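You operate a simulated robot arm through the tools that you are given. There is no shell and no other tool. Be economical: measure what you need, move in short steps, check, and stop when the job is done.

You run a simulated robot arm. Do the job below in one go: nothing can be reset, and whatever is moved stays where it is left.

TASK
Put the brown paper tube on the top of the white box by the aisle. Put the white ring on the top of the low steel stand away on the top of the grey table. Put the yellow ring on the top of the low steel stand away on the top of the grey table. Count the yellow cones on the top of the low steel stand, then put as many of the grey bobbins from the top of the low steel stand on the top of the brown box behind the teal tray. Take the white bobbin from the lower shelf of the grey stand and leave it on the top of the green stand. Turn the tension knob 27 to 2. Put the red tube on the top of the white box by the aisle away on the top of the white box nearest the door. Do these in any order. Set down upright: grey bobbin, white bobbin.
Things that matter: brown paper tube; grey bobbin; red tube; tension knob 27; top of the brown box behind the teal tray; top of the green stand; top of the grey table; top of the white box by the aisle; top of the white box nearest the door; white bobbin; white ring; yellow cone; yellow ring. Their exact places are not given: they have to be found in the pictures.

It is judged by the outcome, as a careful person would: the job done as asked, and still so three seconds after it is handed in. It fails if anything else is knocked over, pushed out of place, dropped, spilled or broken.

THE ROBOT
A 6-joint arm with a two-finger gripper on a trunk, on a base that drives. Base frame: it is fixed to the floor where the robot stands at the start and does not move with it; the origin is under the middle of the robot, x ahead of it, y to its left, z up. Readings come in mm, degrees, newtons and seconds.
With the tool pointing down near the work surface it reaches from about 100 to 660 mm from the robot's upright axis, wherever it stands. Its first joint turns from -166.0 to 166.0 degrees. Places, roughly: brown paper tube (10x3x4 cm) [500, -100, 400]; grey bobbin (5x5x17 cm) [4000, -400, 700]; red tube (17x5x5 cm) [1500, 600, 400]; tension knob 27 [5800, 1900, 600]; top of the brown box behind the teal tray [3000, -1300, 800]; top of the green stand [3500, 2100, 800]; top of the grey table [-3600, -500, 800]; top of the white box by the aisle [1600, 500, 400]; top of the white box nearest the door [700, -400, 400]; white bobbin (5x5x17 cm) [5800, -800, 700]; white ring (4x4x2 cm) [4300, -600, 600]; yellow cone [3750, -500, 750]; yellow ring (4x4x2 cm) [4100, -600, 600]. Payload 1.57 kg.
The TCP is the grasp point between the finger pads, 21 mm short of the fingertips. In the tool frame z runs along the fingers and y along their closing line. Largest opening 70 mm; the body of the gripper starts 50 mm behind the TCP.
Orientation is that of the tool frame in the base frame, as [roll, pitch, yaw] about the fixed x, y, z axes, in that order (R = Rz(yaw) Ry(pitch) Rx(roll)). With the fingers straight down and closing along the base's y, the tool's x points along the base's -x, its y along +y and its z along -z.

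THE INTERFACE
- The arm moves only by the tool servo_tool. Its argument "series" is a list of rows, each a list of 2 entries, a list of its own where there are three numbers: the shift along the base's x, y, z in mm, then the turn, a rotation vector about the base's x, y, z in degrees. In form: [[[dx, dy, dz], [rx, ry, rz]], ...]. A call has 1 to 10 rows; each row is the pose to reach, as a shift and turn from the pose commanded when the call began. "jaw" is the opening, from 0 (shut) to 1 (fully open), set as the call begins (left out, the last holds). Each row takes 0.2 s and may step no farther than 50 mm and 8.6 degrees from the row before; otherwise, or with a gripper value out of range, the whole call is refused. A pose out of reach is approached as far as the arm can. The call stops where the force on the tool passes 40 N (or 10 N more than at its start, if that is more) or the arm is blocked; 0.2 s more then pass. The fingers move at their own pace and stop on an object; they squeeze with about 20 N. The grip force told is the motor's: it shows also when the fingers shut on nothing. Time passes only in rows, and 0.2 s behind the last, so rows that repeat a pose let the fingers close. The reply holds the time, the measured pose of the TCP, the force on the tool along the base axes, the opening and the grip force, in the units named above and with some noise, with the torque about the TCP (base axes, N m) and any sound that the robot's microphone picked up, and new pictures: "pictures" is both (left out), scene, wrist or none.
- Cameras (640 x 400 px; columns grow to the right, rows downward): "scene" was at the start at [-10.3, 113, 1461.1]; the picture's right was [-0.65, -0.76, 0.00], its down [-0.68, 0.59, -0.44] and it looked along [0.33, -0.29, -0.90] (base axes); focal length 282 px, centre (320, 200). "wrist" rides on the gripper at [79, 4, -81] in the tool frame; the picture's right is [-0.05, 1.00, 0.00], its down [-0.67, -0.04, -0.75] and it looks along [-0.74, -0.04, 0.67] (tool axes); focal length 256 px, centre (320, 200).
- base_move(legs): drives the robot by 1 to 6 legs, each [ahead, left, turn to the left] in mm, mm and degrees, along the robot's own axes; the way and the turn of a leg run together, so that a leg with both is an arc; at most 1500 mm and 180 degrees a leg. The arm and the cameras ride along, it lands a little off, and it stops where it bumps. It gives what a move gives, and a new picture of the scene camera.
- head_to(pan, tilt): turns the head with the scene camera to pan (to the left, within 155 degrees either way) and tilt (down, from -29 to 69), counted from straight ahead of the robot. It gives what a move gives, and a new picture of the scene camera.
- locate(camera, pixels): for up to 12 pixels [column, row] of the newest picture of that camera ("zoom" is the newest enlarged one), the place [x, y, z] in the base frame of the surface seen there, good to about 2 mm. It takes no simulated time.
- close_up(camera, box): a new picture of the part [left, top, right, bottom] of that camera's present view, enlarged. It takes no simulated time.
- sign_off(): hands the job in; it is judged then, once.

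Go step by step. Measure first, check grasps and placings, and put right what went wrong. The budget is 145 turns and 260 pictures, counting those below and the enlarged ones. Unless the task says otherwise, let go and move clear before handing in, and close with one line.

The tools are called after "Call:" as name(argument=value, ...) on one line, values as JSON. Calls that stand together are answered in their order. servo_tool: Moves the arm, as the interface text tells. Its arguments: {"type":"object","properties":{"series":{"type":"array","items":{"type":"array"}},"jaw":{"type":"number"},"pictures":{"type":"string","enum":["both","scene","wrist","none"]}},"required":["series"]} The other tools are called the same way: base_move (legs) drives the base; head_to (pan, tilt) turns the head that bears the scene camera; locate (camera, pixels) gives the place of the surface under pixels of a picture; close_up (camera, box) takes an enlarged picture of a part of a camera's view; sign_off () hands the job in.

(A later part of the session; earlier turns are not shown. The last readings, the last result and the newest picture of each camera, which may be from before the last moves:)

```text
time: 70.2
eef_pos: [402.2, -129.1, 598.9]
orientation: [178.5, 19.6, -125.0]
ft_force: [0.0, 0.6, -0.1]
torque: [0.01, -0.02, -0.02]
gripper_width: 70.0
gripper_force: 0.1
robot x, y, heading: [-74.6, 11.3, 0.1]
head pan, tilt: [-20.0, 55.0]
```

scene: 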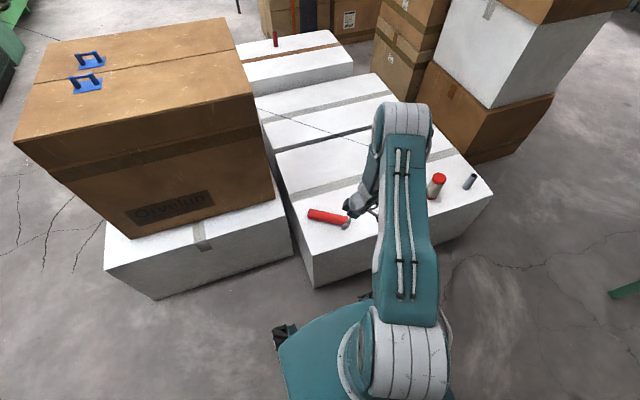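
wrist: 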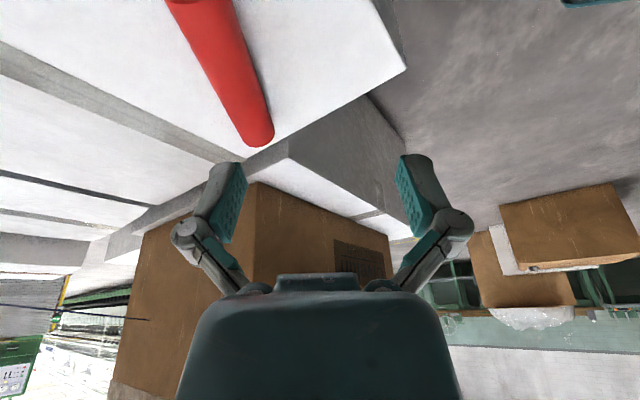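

The red tube rests well. I'll level the tool, pull in, and look for a passage on the right side around the blue bobbin's end.

Call:
servo_tool(series=[[[-20, 0, 20], [-5.4, 3.8, 0]], [[-40, 0, 40], [-10.8, 7.6, 0]], [[-60, 0, 60], [-16.1, 11.3, 0]], [[-80, 0, 80], [-16.1, 11.3, 0]]], pictures="none")

Call:
base_move(legs=[[-120, 0, 0], [0, -1100, 0]])

Call:
head_to(pan=-15, tilt=25)

```text
time: 71.2
eef_pos: [325.5, -127.9, 679.0]
orientation: [178.5, 0.0, -124.8]
ft_force: [-0.3, -0.4, 0.7]
torque: [-0.02, 0.0, -0.02]
gripper_width: 70.0
gripper_force: 0.0
robot x, y, heading: [-75.4, 10.9, 0.2]
head pan, tilt: [-20.0, 55.0]
```

```text
time: 77.7
eef_pos: [204.1, -1220.3, 679.3]
orientation: [178.6, 0.0, -125.0]
ft_force: [-0.4, 0.3, 0.2]
torque: [-0.05, -0.01, -0.03]
gripper_width: 70.0
gripper_force: 0.0
robot x, y, heading: [-193.6, -1081.6, 0.4]
head pan, tilt: [-20.0, 55.0]
```

scene: 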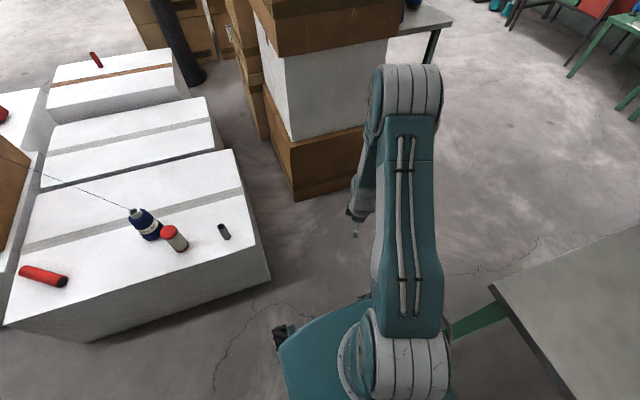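

```text
time: 78.6
eef_pos: [203.5, -1220.2, 681.0]
orientation: [178.5, 0.1, -124.9]
ft_force: [-0.6, -0.3, -0.7]
torque: [0.04, 0.02, 0.02]
gripper_width: 69.9
gripper_force: 0.1
robot x, y, heading: [-193.6, -1081.0, -0.2]
head pan, tilt: [-15.0, 25.0]
```

scene: 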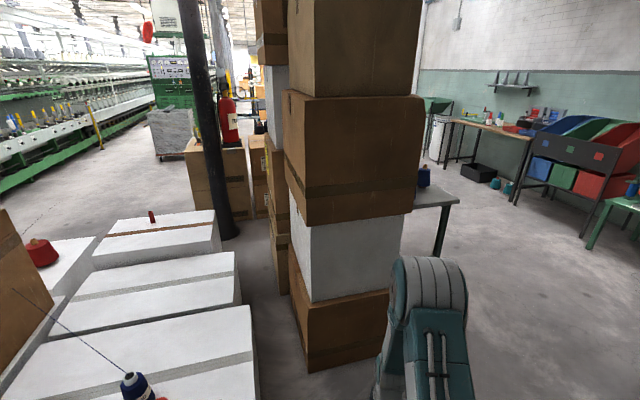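

A passage opens right of the stack. I'll measure the stack, the small table behind it and the near grey table.

Call:
locate(camera="scene", pixels=[[308, 372], [388, 340], [440, 250], [458, 200], [435, 188], [515, 205], [580, 235], [450, 200], [480, 178], [550, 300], [270, 270], [620, 320]])

Call:
head_to(pan=-60, tilt=40)

```text
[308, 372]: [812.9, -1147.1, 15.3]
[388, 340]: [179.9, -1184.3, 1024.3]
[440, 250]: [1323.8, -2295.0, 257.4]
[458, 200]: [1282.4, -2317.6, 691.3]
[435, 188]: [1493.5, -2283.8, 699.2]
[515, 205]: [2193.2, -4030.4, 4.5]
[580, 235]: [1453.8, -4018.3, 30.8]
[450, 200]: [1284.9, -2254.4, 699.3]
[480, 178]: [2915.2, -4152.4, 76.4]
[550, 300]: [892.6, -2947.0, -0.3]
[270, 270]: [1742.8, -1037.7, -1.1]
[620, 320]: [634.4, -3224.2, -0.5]
```

```text
time: 79.7
eef_pos: [204.2, -1221.2, 680.3]
orientation: [178.5, 0.1, -124.9]
ft_force: [-0.6, 0.1, -1.0]
torque: [0.02, -0.01, 0.03]
gripper_width: 70.2
gripper_force: 0.0
robot x, y, heading: [-192.6, -1078.2, 0.0]
head pan, tilt: [-60.0, 40.0]
```

scene: 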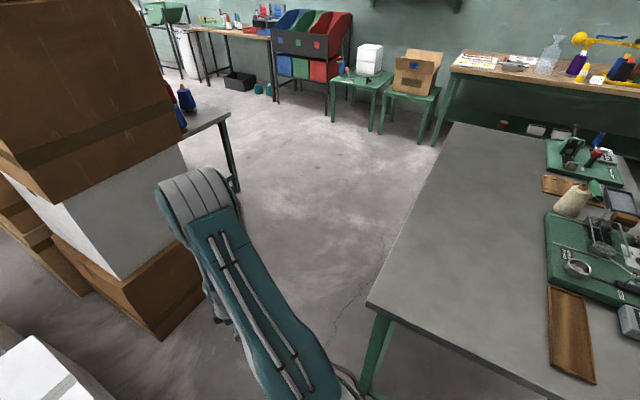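

Call:
locate(camera="scene", pixels=[[368, 302], [450, 125], [365, 390], [165, 338], [200, 290], [230, 112], [237, 190], [430, 145], [327, 118], [535, 380], [260, 97], [95, 335]])

```text
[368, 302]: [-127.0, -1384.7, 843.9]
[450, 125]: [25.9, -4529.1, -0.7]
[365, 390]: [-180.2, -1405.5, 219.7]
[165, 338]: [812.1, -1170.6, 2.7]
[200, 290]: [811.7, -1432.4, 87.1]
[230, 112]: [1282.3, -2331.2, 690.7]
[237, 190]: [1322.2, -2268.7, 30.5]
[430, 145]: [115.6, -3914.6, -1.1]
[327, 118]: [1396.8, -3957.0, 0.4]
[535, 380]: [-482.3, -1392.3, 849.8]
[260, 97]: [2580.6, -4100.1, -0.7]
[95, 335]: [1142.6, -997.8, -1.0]
```

The gap between the white box corner and the grey table corner is narrow. I'll look down to measure the box corner and my own footprint.

Call:
head_to(pan=-10, tilt=69)

```text
time: 80.9
eef_pos: [204.3, -1222.0, 680.5]
orientation: [178.4, 0.1, -125.0]
ft_force: [-0.5, 0.2, 0.5]
torque: [0.0, 0.0, -0.03]
gripper_width: 69.6
gripper_force: 0.1
robot x, y, heading: [-190.9, -1080.3, 0.1]
head pan, tilt: [-10.0, 68.8]
```

scene: 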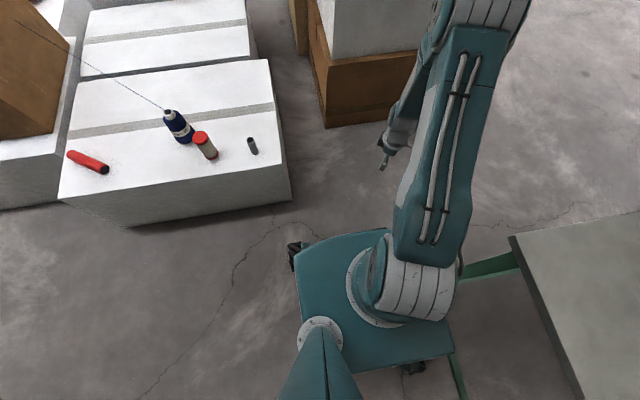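

Call:
locate(camera="scene", pixels=[[290, 195], [290, 205], [270, 62], [295, 265], [300, 250], [450, 355], [385, 232], [330, 122], [515, 250], [290, 245], [320, 330], [305, 310]])

```text
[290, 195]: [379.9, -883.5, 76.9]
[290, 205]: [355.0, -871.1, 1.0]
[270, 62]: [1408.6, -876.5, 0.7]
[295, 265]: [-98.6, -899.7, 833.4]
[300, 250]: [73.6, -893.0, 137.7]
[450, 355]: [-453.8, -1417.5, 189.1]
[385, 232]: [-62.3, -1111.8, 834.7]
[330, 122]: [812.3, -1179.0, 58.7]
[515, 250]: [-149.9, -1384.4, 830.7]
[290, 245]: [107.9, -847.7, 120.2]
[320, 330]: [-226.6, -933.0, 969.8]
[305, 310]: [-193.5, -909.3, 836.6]
```

Footprint is about ±300 by ±235 mm, and the gap between corners (379,-880) and (-127,-1385) is ~720 mm. I'll go through it heading -45°, then -90° down the corridor.

Call:
base_move(legs=[[0, 180, 0], [0, 0, -45], [0, 56, 0], [690, 0, 0]])

```text
time: 88.3
eef_pos: [518.6, -1698.2, 681.0]
orientation: [178.5, 0.0, -168.4]
ft_force: [0.8, 0.3, -0.2]
torque: [0.0, 0.02, 0.03]
gripper_width: 69.9
gripper_force: 0.1
robot x, y, heading: [325.2, -1322.2, -43.4]
head pan, tilt: [-10.0, 68.8]
```

scene: 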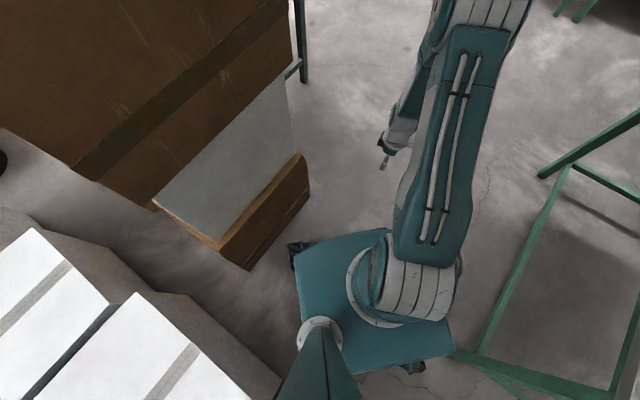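

I'm through the gap. There's a green frame on the right at (520,250), so I'll measure it before turning.

Call:
locate(camera="scene", pixels=[[545, 172], [490, 330], [470, 352], [570, 165], [250, 268], [308, 185], [295, 70], [305, 80], [560, 280], [420, 60]])

Call:
head_to(pan=-30, tilt=35)

```text
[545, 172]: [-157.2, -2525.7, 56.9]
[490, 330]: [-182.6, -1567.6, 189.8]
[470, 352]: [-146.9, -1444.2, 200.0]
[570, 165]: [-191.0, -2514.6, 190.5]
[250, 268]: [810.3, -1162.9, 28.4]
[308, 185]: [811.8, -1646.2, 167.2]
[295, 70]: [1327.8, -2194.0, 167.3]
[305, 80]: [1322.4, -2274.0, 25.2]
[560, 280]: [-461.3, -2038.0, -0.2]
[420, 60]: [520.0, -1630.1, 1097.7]
```

```text
time: 89.2
eef_pos: [518.4, -1698.9, 680.1]
orientation: [178.6, 0.1, -168.5]
ft_force: [0.5, 0.2, -1.1]
torque: [0.0, -0.02, 0.02]
gripper_width: 70.0
gripper_force: 0.0
robot x, y, heading: [325.7, -1325.6, -43.6]
head pan, tilt: [-30.0, 35.0]
```

scene: 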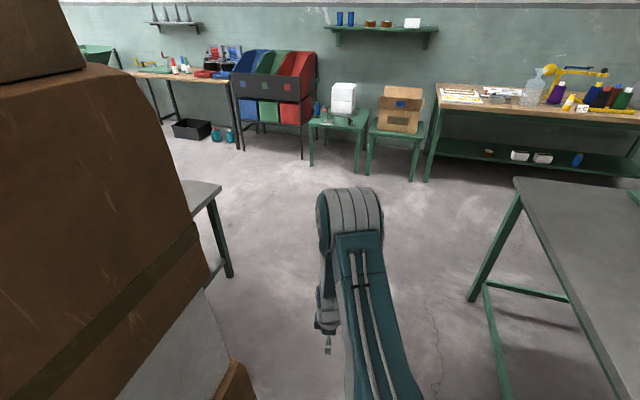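

The table runs along y to -2550 with its edge at x≈-130, so the corridor is clear. I'll turn to -90°, drive down, and turn back to look along +x.

Call:
base_move(legs=[[0, 0, -46.5], [1500, 0, 0], [280, 0, 0], [0, 0, 90]])

Call:
head_to(pan=20, tilt=25)

```text
time: 104.0
eef_pos: [688.1, -3244.6, 679.4]
orientation: [178.5, 0.1, -128.1]
ft_force: [-0.5, -0.7, 0.5]
torque: [-0.02, -0.02, 0.0]
gripper_width: 69.8
gripper_force: 0.1
robot x, y, heading: [297.2, -3083.0, -3.3]
head pan, tilt: [-30.0, 35.0]
```

scene: 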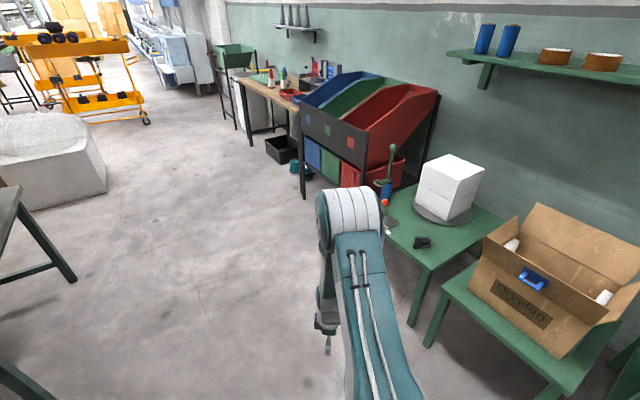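

```text
time: 105.2
eef_pos: [687.4, -3244.7, 680.2]
orientation: [178.5, 0.1, -128.1]
ft_force: [0.0, -0.8, -0.4]
torque: [-0.04, 0.0, 0.0]
gripper_width: 69.8
gripper_force: 0.1
robot x, y, heading: [296.7, -3085.2, -2.9]
head pan, tilt: [20.0, 25.0]
```

scene: 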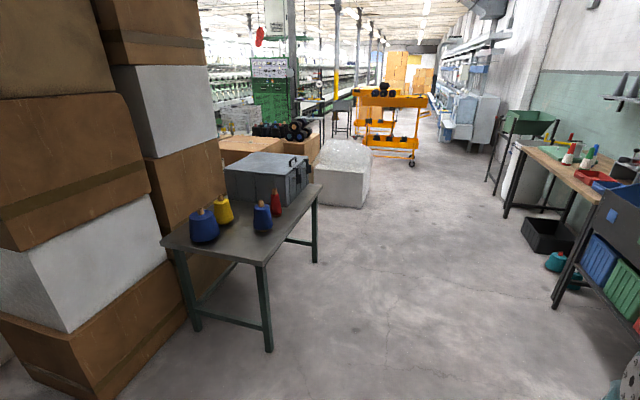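

There's a clear way along +x. I'll measure the obstacles on each side.

Call:
locate(camera="scene", pixels=[[268, 348], [315, 258], [358, 205], [318, 205], [370, 155], [412, 165], [505, 215], [525, 245], [555, 305], [445, 140], [330, 136], [250, 150]])

Call:
close_up(camera="scene", box=[200, 40, 520, 240])

```text
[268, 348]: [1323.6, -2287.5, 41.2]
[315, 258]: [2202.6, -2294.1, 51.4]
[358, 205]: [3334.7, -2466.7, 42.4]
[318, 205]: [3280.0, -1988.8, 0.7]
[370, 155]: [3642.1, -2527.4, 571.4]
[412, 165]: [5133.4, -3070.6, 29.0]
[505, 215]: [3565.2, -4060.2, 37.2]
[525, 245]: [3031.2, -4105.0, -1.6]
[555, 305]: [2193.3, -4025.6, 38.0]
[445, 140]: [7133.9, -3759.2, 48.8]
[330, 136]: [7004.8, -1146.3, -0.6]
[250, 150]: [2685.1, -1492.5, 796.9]
```

```text
2.00 times, centred on (360, 140) of scene
```

zoom: 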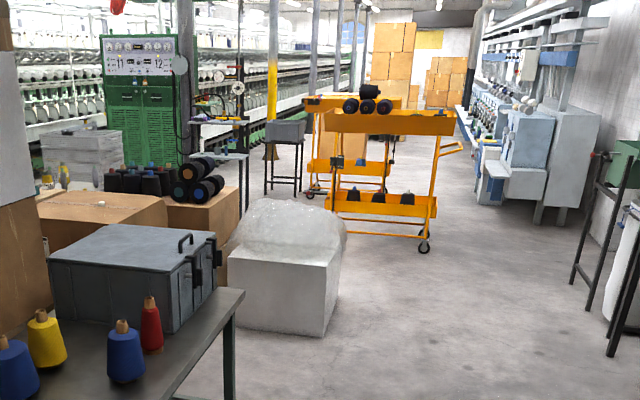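

I'll drive along +x past the small table and wrapped box, then look left.

Call:
base_move(legs=[[0, 0, 3], [1500, 0, 0], [1500, 0, 0], [500, 0, 0]])

Call:
head_to(pan=70, tilt=20)

Call:
head_to(pan=25, tilt=20)

```text
time: 122.5
eef_pos: [4158.7, -3467.9, 679.8]
orientation: [178.6, 0.1, -130.5]
ft_force: [0.8, 0.3, -0.1]
torque: [0.01, -0.03, -0.01]
gripper_width: 70.1
gripper_force: 0.1
robot x, y, heading: [3775.9, -3292.1, -5.3]
head pan, tilt: [20.0, 25.0]
```

scene: 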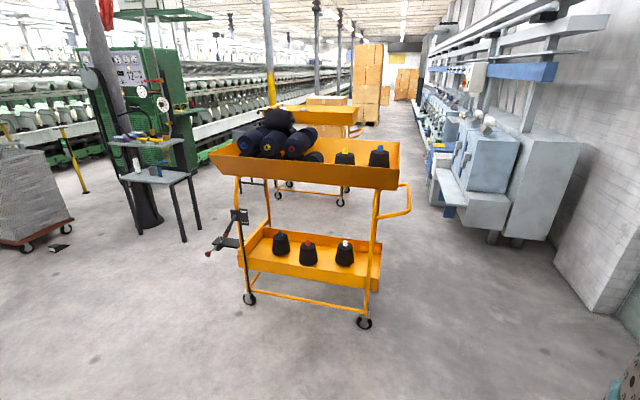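

```text
time: 123.7
eef_pos: [4157.8, -3466.6, 680.8]
orientation: [178.5, 0.0, -130.4]
ft_force: [0.0, -0.6, 0.7]
torque: [-0.01, 0.0, 0.02]
gripper_width: 70.1
gripper_force: 0.1
robot x, y, heading: [3775.0, -3291.9, -5.4]
head pan, tilt: [70.0, 20.0]
```

scene: 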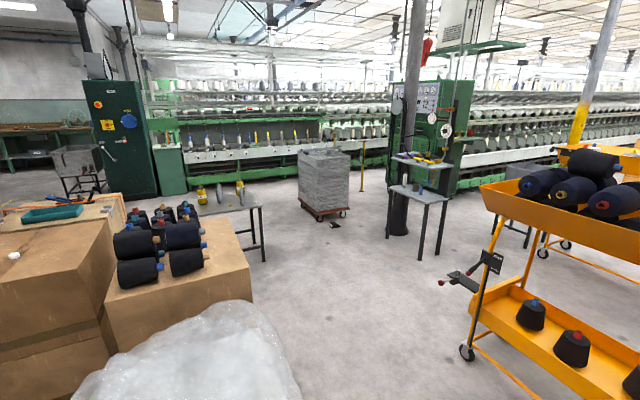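

```text
time: 124.8
eef_pos: [4158.6, -3468.2, 680.7]
orientation: [178.5, 0.1, -130.6]
ft_force: [-0.5, 0.5, 0.4]
torque: [0.04, -0.01, 0.02]
gripper_width: 69.8
gripper_force: 0.1
robot x, y, heading: [3776.0, -3288.9, -5.8]
head pan, tilt: [25.0, 20.0]
```

scene: 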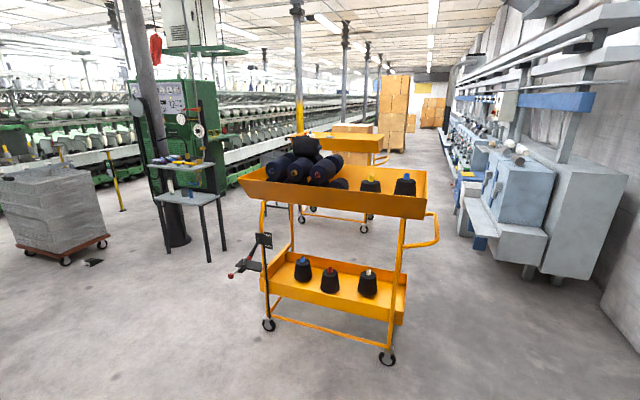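

The low steel stand with yellow cones is seen at about (4000,-450), and the grey two-shelf stand at (5800,-800). I'll measure clearances between the wrapped box and the cart.

Call:
locate(camera="scene", pixels=[[269, 325], [388, 358], [235, 273], [240, 185], [208, 258], [168, 252], [225, 248], [105, 240], [65, 260], [90, 262]])

Call:
head_to(pan=80, tilt=40)

Call:
locate(camera="scene", pixels=[[120, 200], [250, 200], [300, 300], [320, 200], [150, 100], [220, 100], [270, 150], [280, 250], [350, 250]])

```text
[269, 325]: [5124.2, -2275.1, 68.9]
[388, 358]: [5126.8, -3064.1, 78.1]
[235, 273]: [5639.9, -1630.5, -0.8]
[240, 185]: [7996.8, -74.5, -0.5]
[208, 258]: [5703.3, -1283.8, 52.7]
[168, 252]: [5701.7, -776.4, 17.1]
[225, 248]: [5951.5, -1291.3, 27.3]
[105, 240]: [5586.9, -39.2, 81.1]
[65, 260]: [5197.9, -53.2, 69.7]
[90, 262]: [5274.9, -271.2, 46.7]
```

```text
time: 126.1
eef_pos: [4159.1, -3468.0, 680.5]
orientation: [178.5, 0.0, -130.6]
ft_force: [-0.9, -0.5, 0.1]
torque: [0.0, 0.0, 0.0]
gripper_width: 69.9
gripper_force: 0.0
robot x, y, heading: [3776.5, -3293.0, -5.2]
head pan, tilt: [80.0, 40.0]
```

scene: 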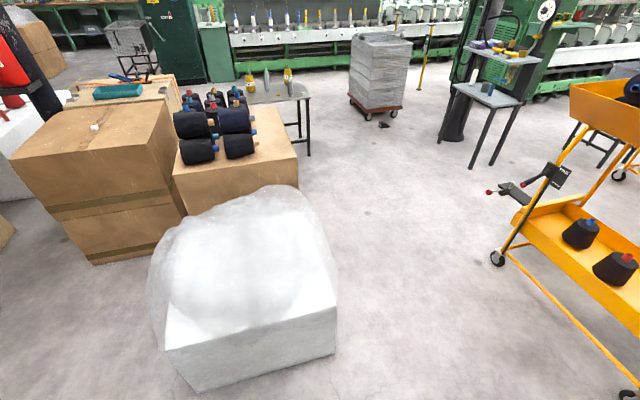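

```text
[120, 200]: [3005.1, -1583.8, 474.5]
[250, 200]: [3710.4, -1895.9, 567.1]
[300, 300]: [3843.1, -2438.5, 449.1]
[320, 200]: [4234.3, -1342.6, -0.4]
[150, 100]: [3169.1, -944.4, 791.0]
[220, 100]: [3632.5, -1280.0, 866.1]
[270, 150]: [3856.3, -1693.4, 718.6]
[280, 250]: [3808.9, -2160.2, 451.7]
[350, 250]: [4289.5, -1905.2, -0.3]
```

I'll drive to x≈4450, turn to face +y, go up to y≈-1350 and look at the low steel stand.

Call:
base_move(legs=[[0, 0, 5.4], [680, 0, 0], [0, 0, 90], [1500, 0, 0], [430, 0, 0]])

Call:
head_to(pan=25, tilt=40)

```text
time: 143.2
eef_pos: [4557.9, -961.7, 681.9]
orientation: [178.5, 0.2, -35.1]
ft_force: [-0.8, 0.0, 0.3]
torque: [0.01, 0.02, -0.01]
gripper_width: 70.0
gripper_force: 0.1
robot x, y, heading: [4410.9, -1361.2, 90.1]
head pan, tilt: [80.0, 40.0]
```

scene: 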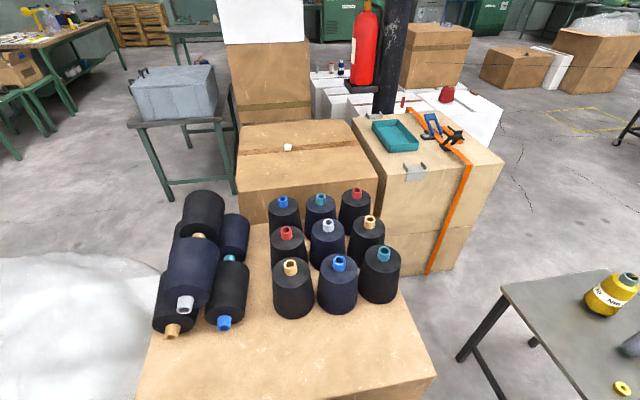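

```text
time: 144.4
eef_pos: [4557.0, -963.6, 680.6]
orientation: [178.6, 0.2, -35.1]
ft_force: [0.6, 1.1, 0.4]
torque: [0.0, -0.01, 0.0]
gripper_width: 70.3
gripper_force: 0.2
robot x, y, heading: [4414.7, -1367.3, 89.9]
head pan, tilt: [25.0, 40.0]
```

scene: 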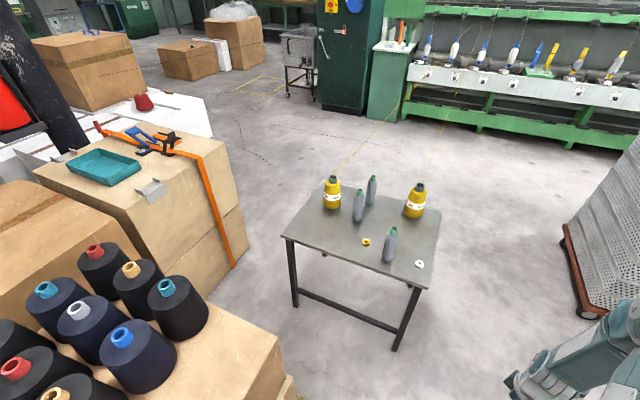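

On the stand there are yellow cones at (332,192) and (415,200), grey bobbins and two rings. Yellow threads run from the cones toward the machine. I'll zoom in to count.

Call:
close_up(camera="scene", box=[270, 150, 460, 290])

Call:
close_up(camera="scene", box=[330, 20, 640, 200])

Call:
locate(camera="scene", pixels=[[331, 200], [332, 180], [415, 208], [417, 186], [371, 190], [359, 205], [389, 245], [366, 242], [419, 264], [285, 237], [430, 287], [439, 207]])

```text
2.86 times, centred on (365, 220) of scene
```

zoom: 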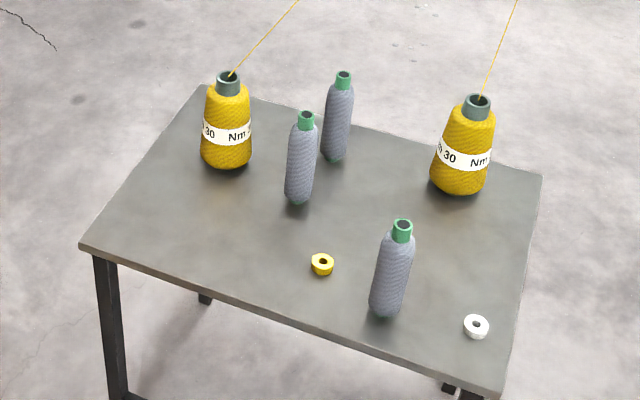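

```text
2.06 times, centred on (485, 110) of scene
```

zoom: 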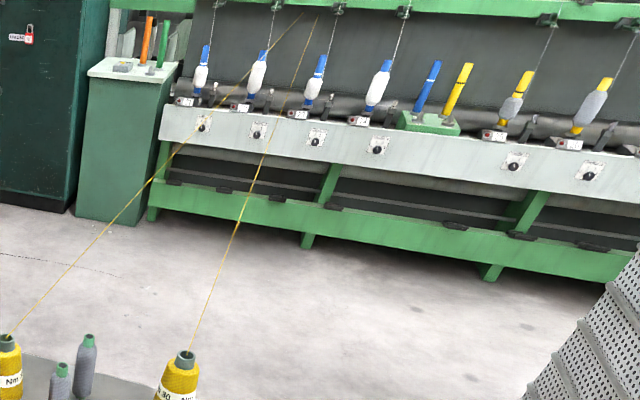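

```text
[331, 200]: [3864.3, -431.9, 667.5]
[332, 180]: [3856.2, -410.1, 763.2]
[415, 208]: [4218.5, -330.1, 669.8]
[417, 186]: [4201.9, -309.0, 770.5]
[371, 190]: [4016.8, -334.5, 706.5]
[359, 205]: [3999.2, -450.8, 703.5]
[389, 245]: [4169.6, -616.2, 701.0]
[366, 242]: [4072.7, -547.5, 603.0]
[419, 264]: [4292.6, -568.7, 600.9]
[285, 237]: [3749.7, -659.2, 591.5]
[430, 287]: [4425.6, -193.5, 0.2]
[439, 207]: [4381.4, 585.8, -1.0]
```

Two yellow cones, so two grey bobbins must move. Next I'll measure the gap between the boxes and the stand (for the way to the green stand) and the thread ends.

Call:
locate(camera="scene", pixels=[[234, 268], [228, 262], [296, 305], [325, 255], [280, 355], [195, 290], [394, 348], [243, 235], [285, 395], [150, 186], [215, 160], [60, 180]])

Call:
locate(camera="zoom", pixels=[[100, 237], [150, 185], [180, 150], [245, 205], [262, 160], [225, 252], [300, 14], [317, 16], [202, 125], [110, 68], [592, 170], [200, 300]])

Call:
head_to(pan=5, tilt=0)

```text
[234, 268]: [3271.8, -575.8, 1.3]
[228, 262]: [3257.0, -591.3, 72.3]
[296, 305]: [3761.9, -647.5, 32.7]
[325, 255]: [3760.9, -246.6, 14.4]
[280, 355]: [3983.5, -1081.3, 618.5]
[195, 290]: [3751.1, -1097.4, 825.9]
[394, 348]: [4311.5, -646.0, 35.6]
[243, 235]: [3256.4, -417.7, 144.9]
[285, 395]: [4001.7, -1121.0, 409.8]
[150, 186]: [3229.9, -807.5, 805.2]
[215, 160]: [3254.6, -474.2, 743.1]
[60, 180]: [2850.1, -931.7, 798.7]
```

```text
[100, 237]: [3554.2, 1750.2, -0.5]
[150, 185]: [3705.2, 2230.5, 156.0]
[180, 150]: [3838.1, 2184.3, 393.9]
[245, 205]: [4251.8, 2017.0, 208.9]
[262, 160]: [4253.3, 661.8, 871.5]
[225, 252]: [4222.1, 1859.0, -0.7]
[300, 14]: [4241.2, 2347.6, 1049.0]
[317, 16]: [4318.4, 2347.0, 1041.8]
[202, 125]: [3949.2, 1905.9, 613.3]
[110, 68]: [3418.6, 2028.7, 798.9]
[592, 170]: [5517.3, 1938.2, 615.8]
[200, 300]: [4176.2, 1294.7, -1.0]
```

```text
time: 145.5
eef_pos: [4558.5, -962.9, 681.4]
orientation: [178.6, 0.1, -35.1]
ft_force: [-0.4, 0.0, 0.4]
torque: [0.02, 0.05, 0.03]
gripper_width: 69.6
gripper_force: 0.0
robot x, y, heading: [4413.4, -1359.2, 89.9]
head pan, tilt: [5.0, 0.0]
```

scene: 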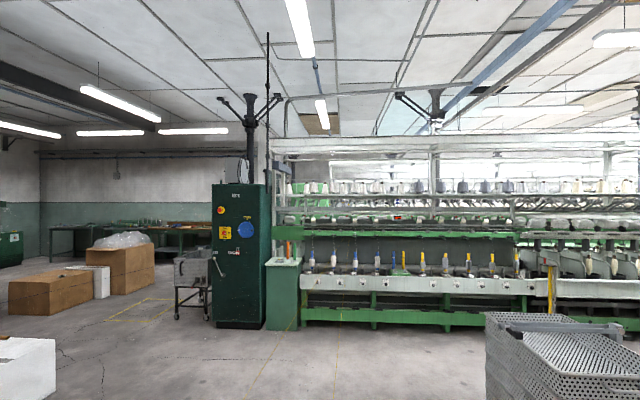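

The gap to the green stand, between the tray box (x≈3272) and the low stand (x≈3750), is about 478 mm. I need my exact footprint, so I'll look straight down on both sides.

Call:
head_to(pan=60, tilt=69)

Call:
locate(camera="scene", pixels=[[200, 300], [250, 300], [300, 300], [350, 300], [400, 300], [250, 250], [300, 250], [350, 250], [400, 250], [450, 250], [450, 300], [500, 300]])

Call:
head_to(pan=-80, tilt=69)

```text
time: 146.9
eef_pos: [4557.8, -963.3, 680.5]
orientation: [178.6, 0.2, -35.0]
ft_force: [0.1, 0.4, 0.5]
torque: [-0.02, 0.02, 0.02]
gripper_width: 69.9
gripper_force: 0.1
robot x, y, heading: [4416.5, -1360.3, 89.8]
head pan, tilt: [60.0, 68.8]
```

scene: 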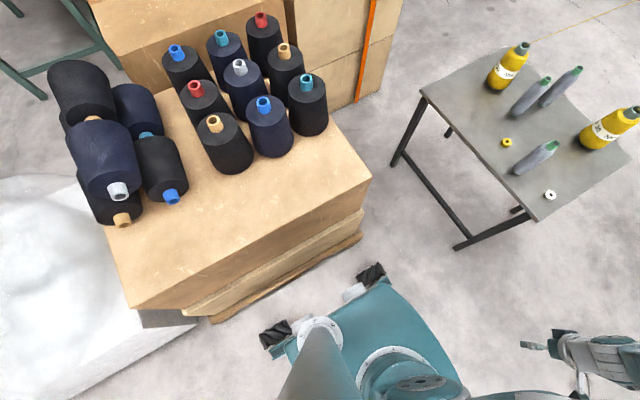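

```text
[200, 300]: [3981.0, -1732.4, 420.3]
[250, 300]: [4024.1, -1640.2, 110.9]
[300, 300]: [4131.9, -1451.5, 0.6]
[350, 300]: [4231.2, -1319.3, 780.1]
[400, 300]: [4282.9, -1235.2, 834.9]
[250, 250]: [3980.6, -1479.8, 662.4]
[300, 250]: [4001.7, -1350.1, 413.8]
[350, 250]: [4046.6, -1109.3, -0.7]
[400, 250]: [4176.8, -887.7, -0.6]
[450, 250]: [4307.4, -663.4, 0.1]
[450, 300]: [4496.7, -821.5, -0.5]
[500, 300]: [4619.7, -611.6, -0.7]
```

```text
time: 149.2
eef_pos: [4558.9, -963.7, 681.0]
orientation: [178.7, 0.1, -35.1]
ft_force: [-0.6, 0.1, -0.6]
torque: [0.0, 0.01, -0.02]
gripper_width: 69.9
gripper_force: 0.0
robot x, y, heading: [4416.4, -1358.4, 89.9]
head pan, tilt: [-80.0, 68.8]
```

scene: 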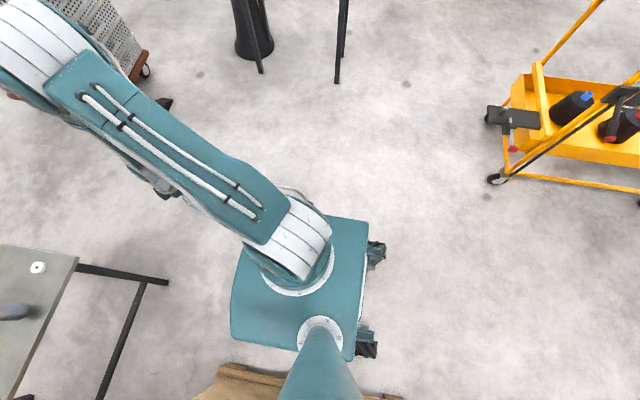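

Call:
locate(camera="scene", pixels=[[382, 252], [385, 245], [376, 350], [373, 357], [376, 343], [366, 290], [368, 225], [240, 250], [168, 100], [84, 268], [370, 335], [162, 280]])

Call:
head_to(pan=75, tilt=69)

```text
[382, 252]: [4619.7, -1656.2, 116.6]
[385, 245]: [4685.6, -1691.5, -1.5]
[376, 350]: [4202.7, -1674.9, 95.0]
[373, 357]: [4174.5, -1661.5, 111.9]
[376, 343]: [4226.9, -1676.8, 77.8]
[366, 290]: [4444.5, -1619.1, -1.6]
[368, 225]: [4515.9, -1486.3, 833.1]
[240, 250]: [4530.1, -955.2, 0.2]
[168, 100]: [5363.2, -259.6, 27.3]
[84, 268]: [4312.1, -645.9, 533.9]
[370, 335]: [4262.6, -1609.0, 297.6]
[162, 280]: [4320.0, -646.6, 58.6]
```

```text
time: 151.6
eef_pos: [4557.7, -963.6, 681.7]
orientation: [178.6, 0.1, -35.2]
ft_force: [0.0, -0.2, -0.4]
torque: [0.02, 0.0, 0.01]
gripper_width: 70.0
gripper_force: 0.1
robot x, y, heading: [4417.4, -1356.7, 89.8]
head pan, tilt: [75.0, 68.8]
```

scene: 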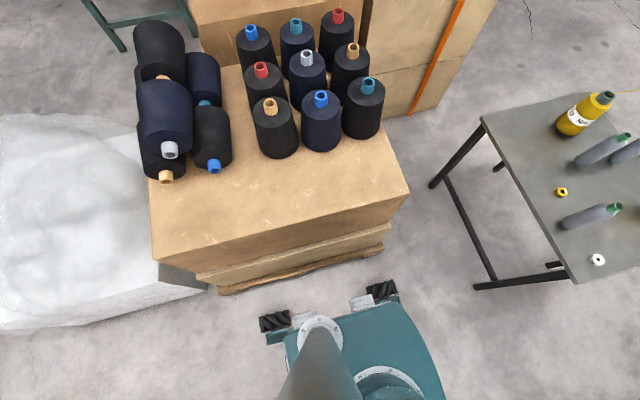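

Call:
locate(camera="scene", pixels=[[262, 322], [270, 332], [370, 287], [385, 281], [395, 293], [290, 315], [375, 300], [300, 345], [400, 300], [320, 285], [260, 285], [355, 300]])

```text
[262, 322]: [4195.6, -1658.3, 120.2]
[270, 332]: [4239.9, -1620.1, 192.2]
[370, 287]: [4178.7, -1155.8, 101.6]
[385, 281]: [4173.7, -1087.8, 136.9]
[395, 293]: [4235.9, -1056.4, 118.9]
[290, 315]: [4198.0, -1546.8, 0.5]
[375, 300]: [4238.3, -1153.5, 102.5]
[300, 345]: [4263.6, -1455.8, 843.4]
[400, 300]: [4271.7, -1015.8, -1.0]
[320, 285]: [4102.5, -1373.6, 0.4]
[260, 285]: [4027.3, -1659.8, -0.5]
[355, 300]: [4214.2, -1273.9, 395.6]
```

The gap past the low stand is too tight for my ~480 mm wheels. I'll check the other possible way, between the white boxes, the pillar and the brown boxes.

Call:
head_to(pan=85, tilt=25)

Call:
close_up(camera="scene", box=[180, 60, 500, 260])

```text
time: 152.7
eef_pos: [4558.5, -963.3, 680.6]
orientation: [178.7, 0.1, -35.1]
ft_force: [0.1, -0.3, 0.5]
torque: [0.03, -0.02, -0.01]
gripper_width: 70.2
gripper_force: 0.1
robot x, y, heading: [4417.0, -1364.5, 89.7]
head pan, tilt: [85.0, 25.0]
```

scene: 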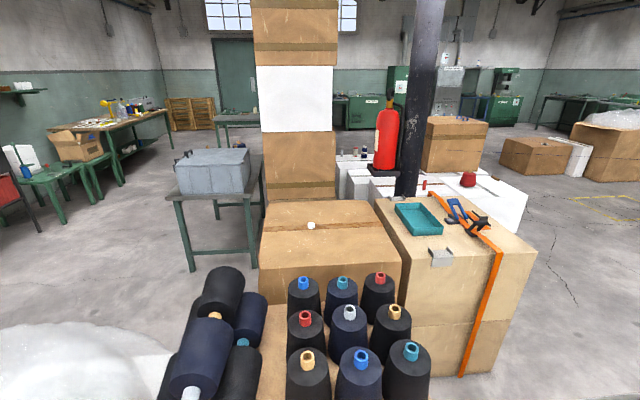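

```text
2.00 times, centred on (340, 160) of scene
```

zoom: 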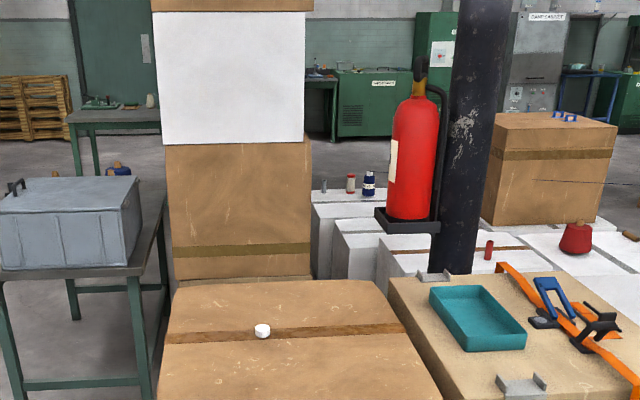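

Call:
locate(camera="zoom", pixels=[[430, 260], [460, 255], [320, 260], [380, 260], [405, 265], [295, 200], [175, 200], [170, 290], [390, 282], [300, 270], [140, 340], [640, 310]])

Call:
locate(camera="scene", pixels=[[262, 210], [372, 200], [260, 250], [402, 262], [380, 203], [430, 190], [530, 245], [465, 190], [495, 195], [525, 200]])

```text
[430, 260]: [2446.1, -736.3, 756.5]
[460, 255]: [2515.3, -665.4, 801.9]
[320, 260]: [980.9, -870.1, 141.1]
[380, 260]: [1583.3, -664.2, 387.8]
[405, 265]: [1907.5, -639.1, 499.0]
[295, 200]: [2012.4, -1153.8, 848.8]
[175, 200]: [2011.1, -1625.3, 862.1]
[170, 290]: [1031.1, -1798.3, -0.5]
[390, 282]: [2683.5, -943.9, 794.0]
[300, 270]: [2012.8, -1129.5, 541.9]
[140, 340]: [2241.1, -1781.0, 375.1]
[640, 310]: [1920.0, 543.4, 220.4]
```

```text
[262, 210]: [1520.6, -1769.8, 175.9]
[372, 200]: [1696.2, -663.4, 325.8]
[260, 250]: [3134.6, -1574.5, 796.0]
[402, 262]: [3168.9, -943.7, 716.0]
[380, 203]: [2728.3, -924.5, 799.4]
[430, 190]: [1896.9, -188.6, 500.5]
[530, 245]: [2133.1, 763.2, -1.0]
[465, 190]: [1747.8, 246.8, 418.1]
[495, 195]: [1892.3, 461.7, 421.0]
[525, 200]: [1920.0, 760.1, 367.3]
```

No passage there either (pillar to white box ~400 mm), so the green stand will need thought later. Now the bobbins: I'll raise the arm, align the tool with the robot heading, and move close to the stand.

Call:
servo_tool(series=[[[0, 0, 25], [0, 0, -8]], [[0, 0, 50], [0, 0, -16]], [[-20, 0, 75], [0, 0, -24]], [[-40, 0, 100], [0, 0, -32]], [[-60, 0, 125], [0, 0, -40]], [[-80, 0, 150], [0, 0, -48]], [[-100, 0, 175], [0, 0, -55]]], pictures="none")

Call:
base_move(legs=[[0, 121, 0.2], [345, 0, 0]])

Call:
head_to(pan=15, tilt=55)

```text
time: 154.3
eef_pos: [4457.1, -963.5, 854.8]
orientation: [178.6, 0.0, -90.3]
ft_force: [-0.3, -0.2, 0.5]
torque: [0.0, -0.01, 0.03]
gripper_width: 70.1
gripper_force: 0.1
robot x, y, heading: [4417.9, -1357.5, 90.2]
head pan, tilt: [85.0, 25.0]
```

```text
time: 157.3
eef_pos: [4349.6, -629.7, 855.4]
orientation: [178.5, 0.1, -89.8]
ft_force: [1.1, -0.4, -0.7]
torque: [0.04, -0.01, -0.03]
gripper_width: 70.0
gripper_force: 0.0
robot x, y, heading: [4307.9, -1025.3, 90.2]
head pan, tilt: [85.0, 25.0]
```

scene: 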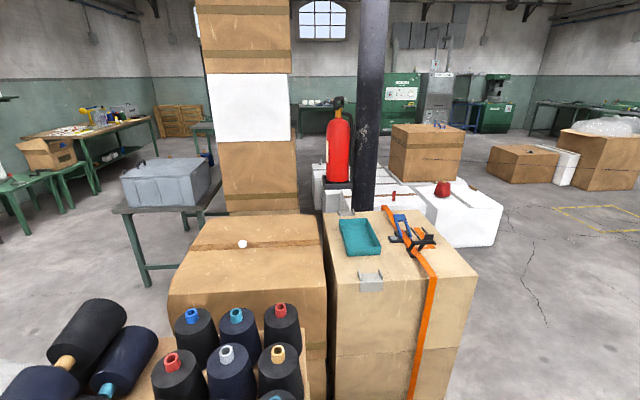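

```text
time: 158.7
eef_pos: [4336.3, -630.7, 855.3]
orientation: [179.4, 0.3, -89.7]
ft_force: [-0.1, -0.3, 0.2]
torque: [0.01, 0.0, -0.01]
gripper_width: 69.9
gripper_force: 0.0
robot x, y, heading: [4310.8, -1027.7, 89.9]
head pan, tilt: [15.0, 55.0]
```

scene: 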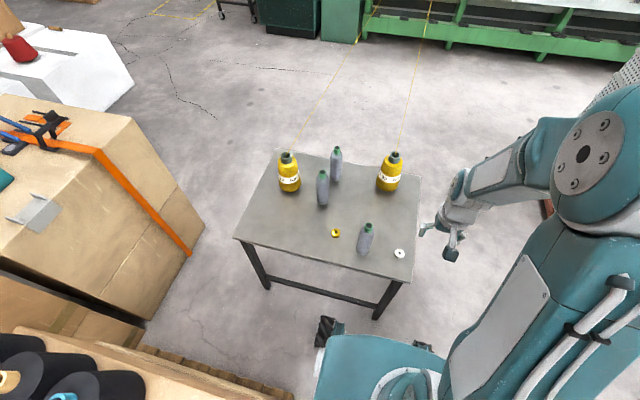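

I'll measure the bobbins, rings and table edges from here.

Call:
locate(camera="scene", pixels=[[369, 225], [365, 240], [362, 252], [323, 173], [322, 188], [321, 203], [336, 150], [335, 166], [335, 233], [399, 253], [289, 185], [390, 180]])

Call:
close_up(camera="scene", box=[230, 140, 430, 280])

```text
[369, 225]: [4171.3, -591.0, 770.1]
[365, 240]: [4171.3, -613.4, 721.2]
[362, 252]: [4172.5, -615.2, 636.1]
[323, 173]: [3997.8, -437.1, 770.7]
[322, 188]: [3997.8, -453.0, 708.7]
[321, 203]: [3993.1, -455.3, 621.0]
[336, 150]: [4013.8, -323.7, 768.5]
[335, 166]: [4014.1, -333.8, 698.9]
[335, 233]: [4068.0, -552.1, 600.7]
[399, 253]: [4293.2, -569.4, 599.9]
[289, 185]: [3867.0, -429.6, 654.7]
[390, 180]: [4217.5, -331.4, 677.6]
```

```text
2.86 times, centred on (330, 210) of scene
```

zoom: 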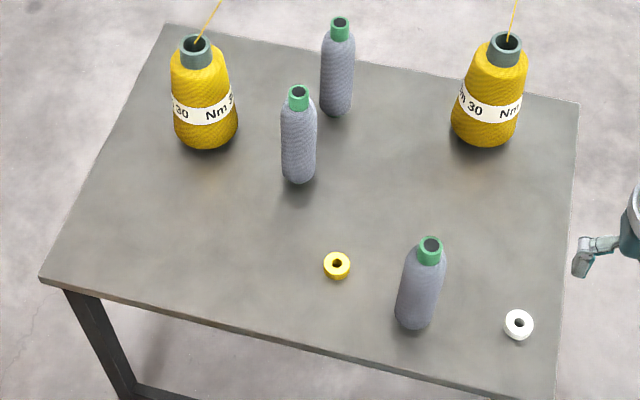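

Bobbin C is at (4171,-591), top z 770. I'll move over it at z 855 and check with the wrist camera.

Call:
servo_tool(series=[[[-40, 10, 0], [0, 0, 0]], [[-80, 20, 0], [0, 0, 0]], [[-120, 30, 0], [0, 0, 0]], [[-165, 40, 0], [0, 0, 0]], [[-165, 40, 0], [0, 0, 0]]], jaw=1)

Call:
locate(camera="wrist", pixels=[[320, 120], [320, 60], [300, 150], [320, 160], [340, 100], [320, 20]])

```text
time: 159.9
eef_pos: [4169.0, -590.6, 855.1]
orientation: [179.5, 0.1, -89.8]
ft_force: [-0.5, 0.3, -0.2]
torque: [0.0, 0.01, 0.02]
gripper_width: 69.8
gripper_force: 0.0
robot x, y, heading: [4313.9, -1026.6, 90.5]
head pan, tilt: [15.0, 55.0]
```

scene: 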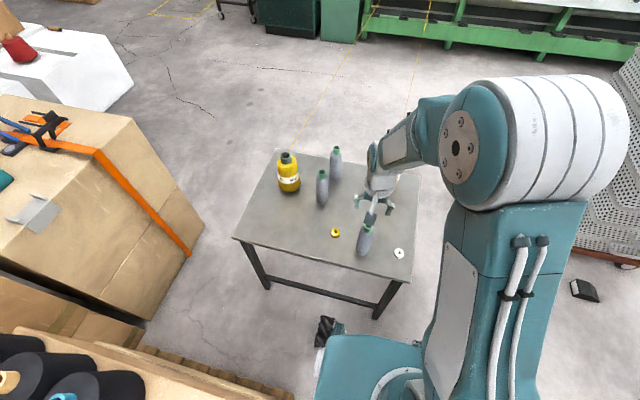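
wrist: 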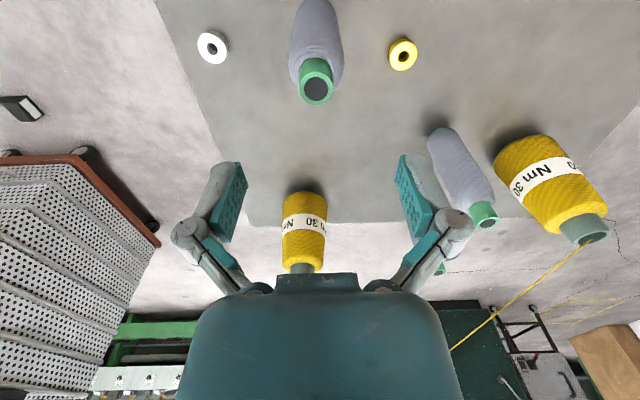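

```text
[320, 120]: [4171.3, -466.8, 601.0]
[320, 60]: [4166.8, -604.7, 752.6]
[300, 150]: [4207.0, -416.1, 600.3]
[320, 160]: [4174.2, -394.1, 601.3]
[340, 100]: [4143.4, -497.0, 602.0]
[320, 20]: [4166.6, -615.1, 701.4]
```

Call:
locate(camera="wrist", pixels=[[316, 66], [316, 103], [301, 85], [333, 85], [316, 56], [295, 60], [341, 60], [212, 47], [403, 54]])

```text
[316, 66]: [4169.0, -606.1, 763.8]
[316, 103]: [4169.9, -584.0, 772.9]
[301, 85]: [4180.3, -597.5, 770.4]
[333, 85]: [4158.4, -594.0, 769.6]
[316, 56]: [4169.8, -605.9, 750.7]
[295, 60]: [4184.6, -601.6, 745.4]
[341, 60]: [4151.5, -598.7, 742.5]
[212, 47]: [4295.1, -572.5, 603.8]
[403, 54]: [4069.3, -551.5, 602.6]
```

Bobbin centre is (4169,-595), neck radius ~11. I'll lower to TCP z 727, grip and lift.

Call:
servo_tool(series=[[[0, -4, -40], [0, 0, 0]], [[0, -4, -80], [0, 0, 0]], [[0, -4, -115], [0, 0, 0]], [[0, -4, -128], [0, 0, 0]], [[0, -4, -128], [0, 0, 0]]], pictures="none")

Call:
servo_tool(series=[[[0, 0, 0], [0, 0, 0]], [[0, 0, 0], [0, 0, 0]], [[0, 0, 0], [0, 0, 0]], [[0, 0, 40], [0, 0, 0]], [[0, -20, 80], [0, 0, 0]], [[0, -50, 120], [0, 0, 0]], [[20, -80, 160], [0, 0, 0]], [[50, -100, 190], [0, 0, 0]]], jaw=0)

```text
time: 161.1
eef_pos: [4169.3, -594.2, 728.4]
orientation: [179.6, 0.1, -89.8]
ft_force: [-0.2, -0.3, 0.4]
torque: [-0.03, -0.03, 0.0]
gripper_width: 70.1
gripper_force: 0.2
robot x, y, heading: [4305.4, -1026.8, 90.2]
head pan, tilt: [15.0, 55.0]
```

```text
refused: row 7 steps farther than a row can; nothing moved
```

Call:
servo_tool(series=[[[0, 0, 0], [0, 0, 0]], [[0, 0, 0], [0, 0, 0]], [[0, 0, 0], [0, 0, 0]], [[0, 0, 40], [0, 0, 0]], [[0, -10, 80], [0, 0, 0]], [[0, -30, 120], [0, 0, 0]], [[20, -50, 160], [0, 0, 0]], [[50, -80, 180], [0, 0, 0]]], jaw=0)

```text
time: 162.9
eef_pos: [4221.5, -675.9, 909.2]
orientation: [179.4, 0.2, -89.9]
ft_force: [0.7, 0.5, -1.4]
torque: [-0.02, -0.02, 0.02]
gripper_width: 42.5
gripper_force: 20.3
robot x, y, heading: [4308.8, -1029.4, 90.4]
head pan, tilt: [15.0, 55.0]
```

scene: 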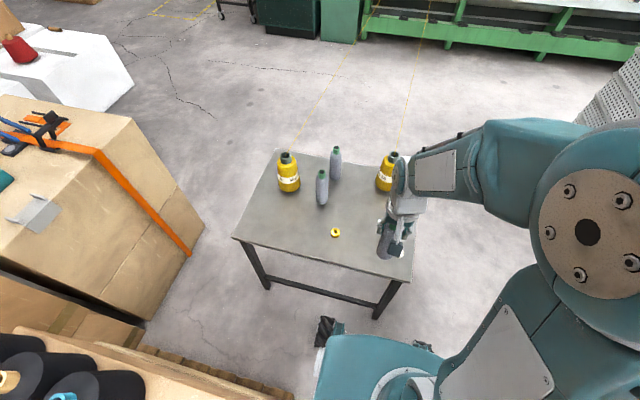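
wrist: 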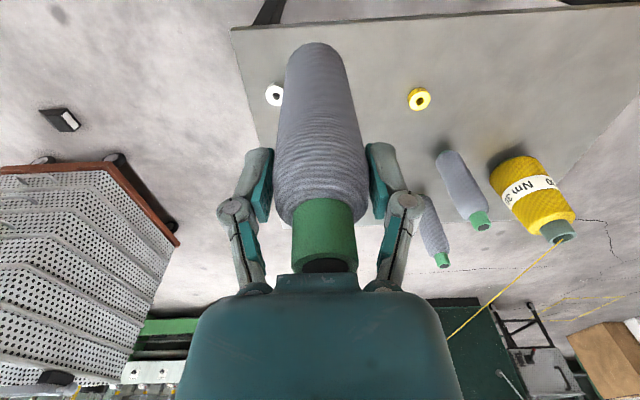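

The grey bobbin is held. I'll drive back down, west along y≈-3100, and toward the south side of the brown box.

Call:
base_move(legs=[[0, -125, 0], [-1500, 0, 0], [-580, 0, 0], [0, 1500, 0]])

Call:
head_to(pan=10, tilt=35)

```text
time: 181.3
eef_pos: [2851.6, -2821.1, 908.3]
orientation: [179.6, 0.1, -87.1]
ft_force: [0.6, -0.2, -2.1]
torque: [0.01, -0.03, 0.0]
gripper_width: 42.4
gripper_force: 19.9
robot x, y, heading: [2958.2, -3171.9, 92.8]
head pan, tilt: [15.0, 55.0]
```

scene: 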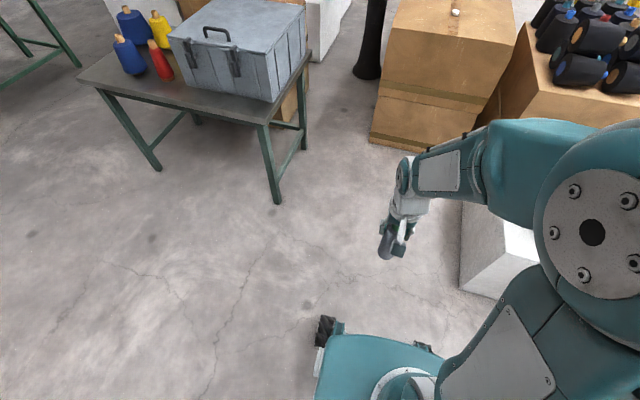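

```text
time: 182.1
eef_pos: [2853.9, -2820.3, 908.2]
orientation: [179.6, 0.2, -87.0]
ft_force: [-0.2, 0.1, -1.1]
torque: [0.01, 0.02, -0.04]
gripper_width: 42.6
gripper_force: 19.6
robot x, y, heading: [2958.7, -3166.5, 92.8]
head pan, tilt: [10.0, 35.0]
```

scene: 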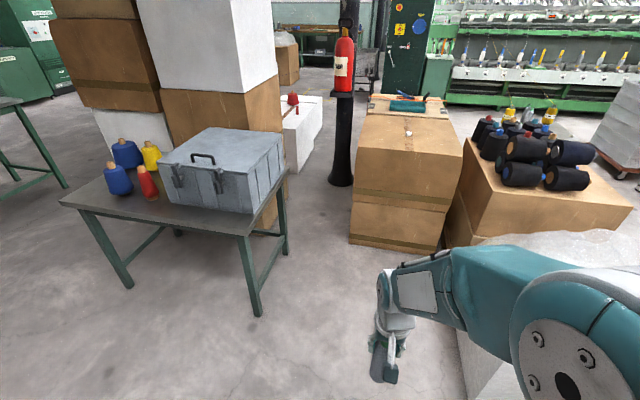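

I'll measure the brown box top, and the gap left of the pillar while it's visible.

Call:
locate(camera="scene", pixels=[[350, 240], [440, 250], [365, 165], [445, 165], [408, 132], [328, 183], [355, 183], [342, 187], [320, 130], [285, 175], [460, 260], [262, 312]])

Call:
close_up(camera="scene", box=[250, 70, 480, 220])

```text
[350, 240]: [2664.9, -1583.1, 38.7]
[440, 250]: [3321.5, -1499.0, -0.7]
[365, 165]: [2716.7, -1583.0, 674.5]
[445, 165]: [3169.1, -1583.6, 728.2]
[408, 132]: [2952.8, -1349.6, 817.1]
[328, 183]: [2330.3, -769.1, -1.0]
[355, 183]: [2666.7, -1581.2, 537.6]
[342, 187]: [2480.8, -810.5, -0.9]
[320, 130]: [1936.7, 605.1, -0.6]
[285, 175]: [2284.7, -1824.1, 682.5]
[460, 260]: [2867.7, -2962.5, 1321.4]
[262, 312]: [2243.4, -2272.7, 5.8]
```

```text
2.67 times, centred on (365, 145) of scene
```

zoom: 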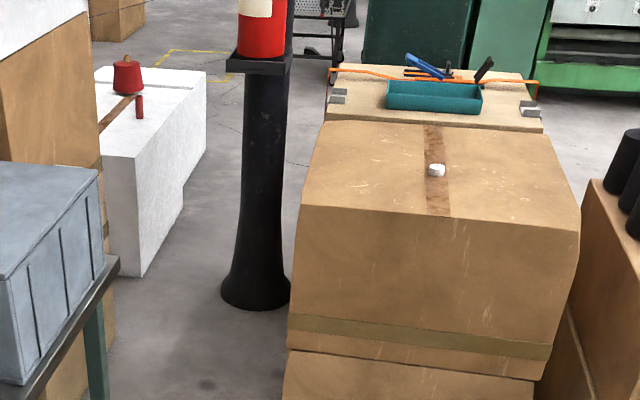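

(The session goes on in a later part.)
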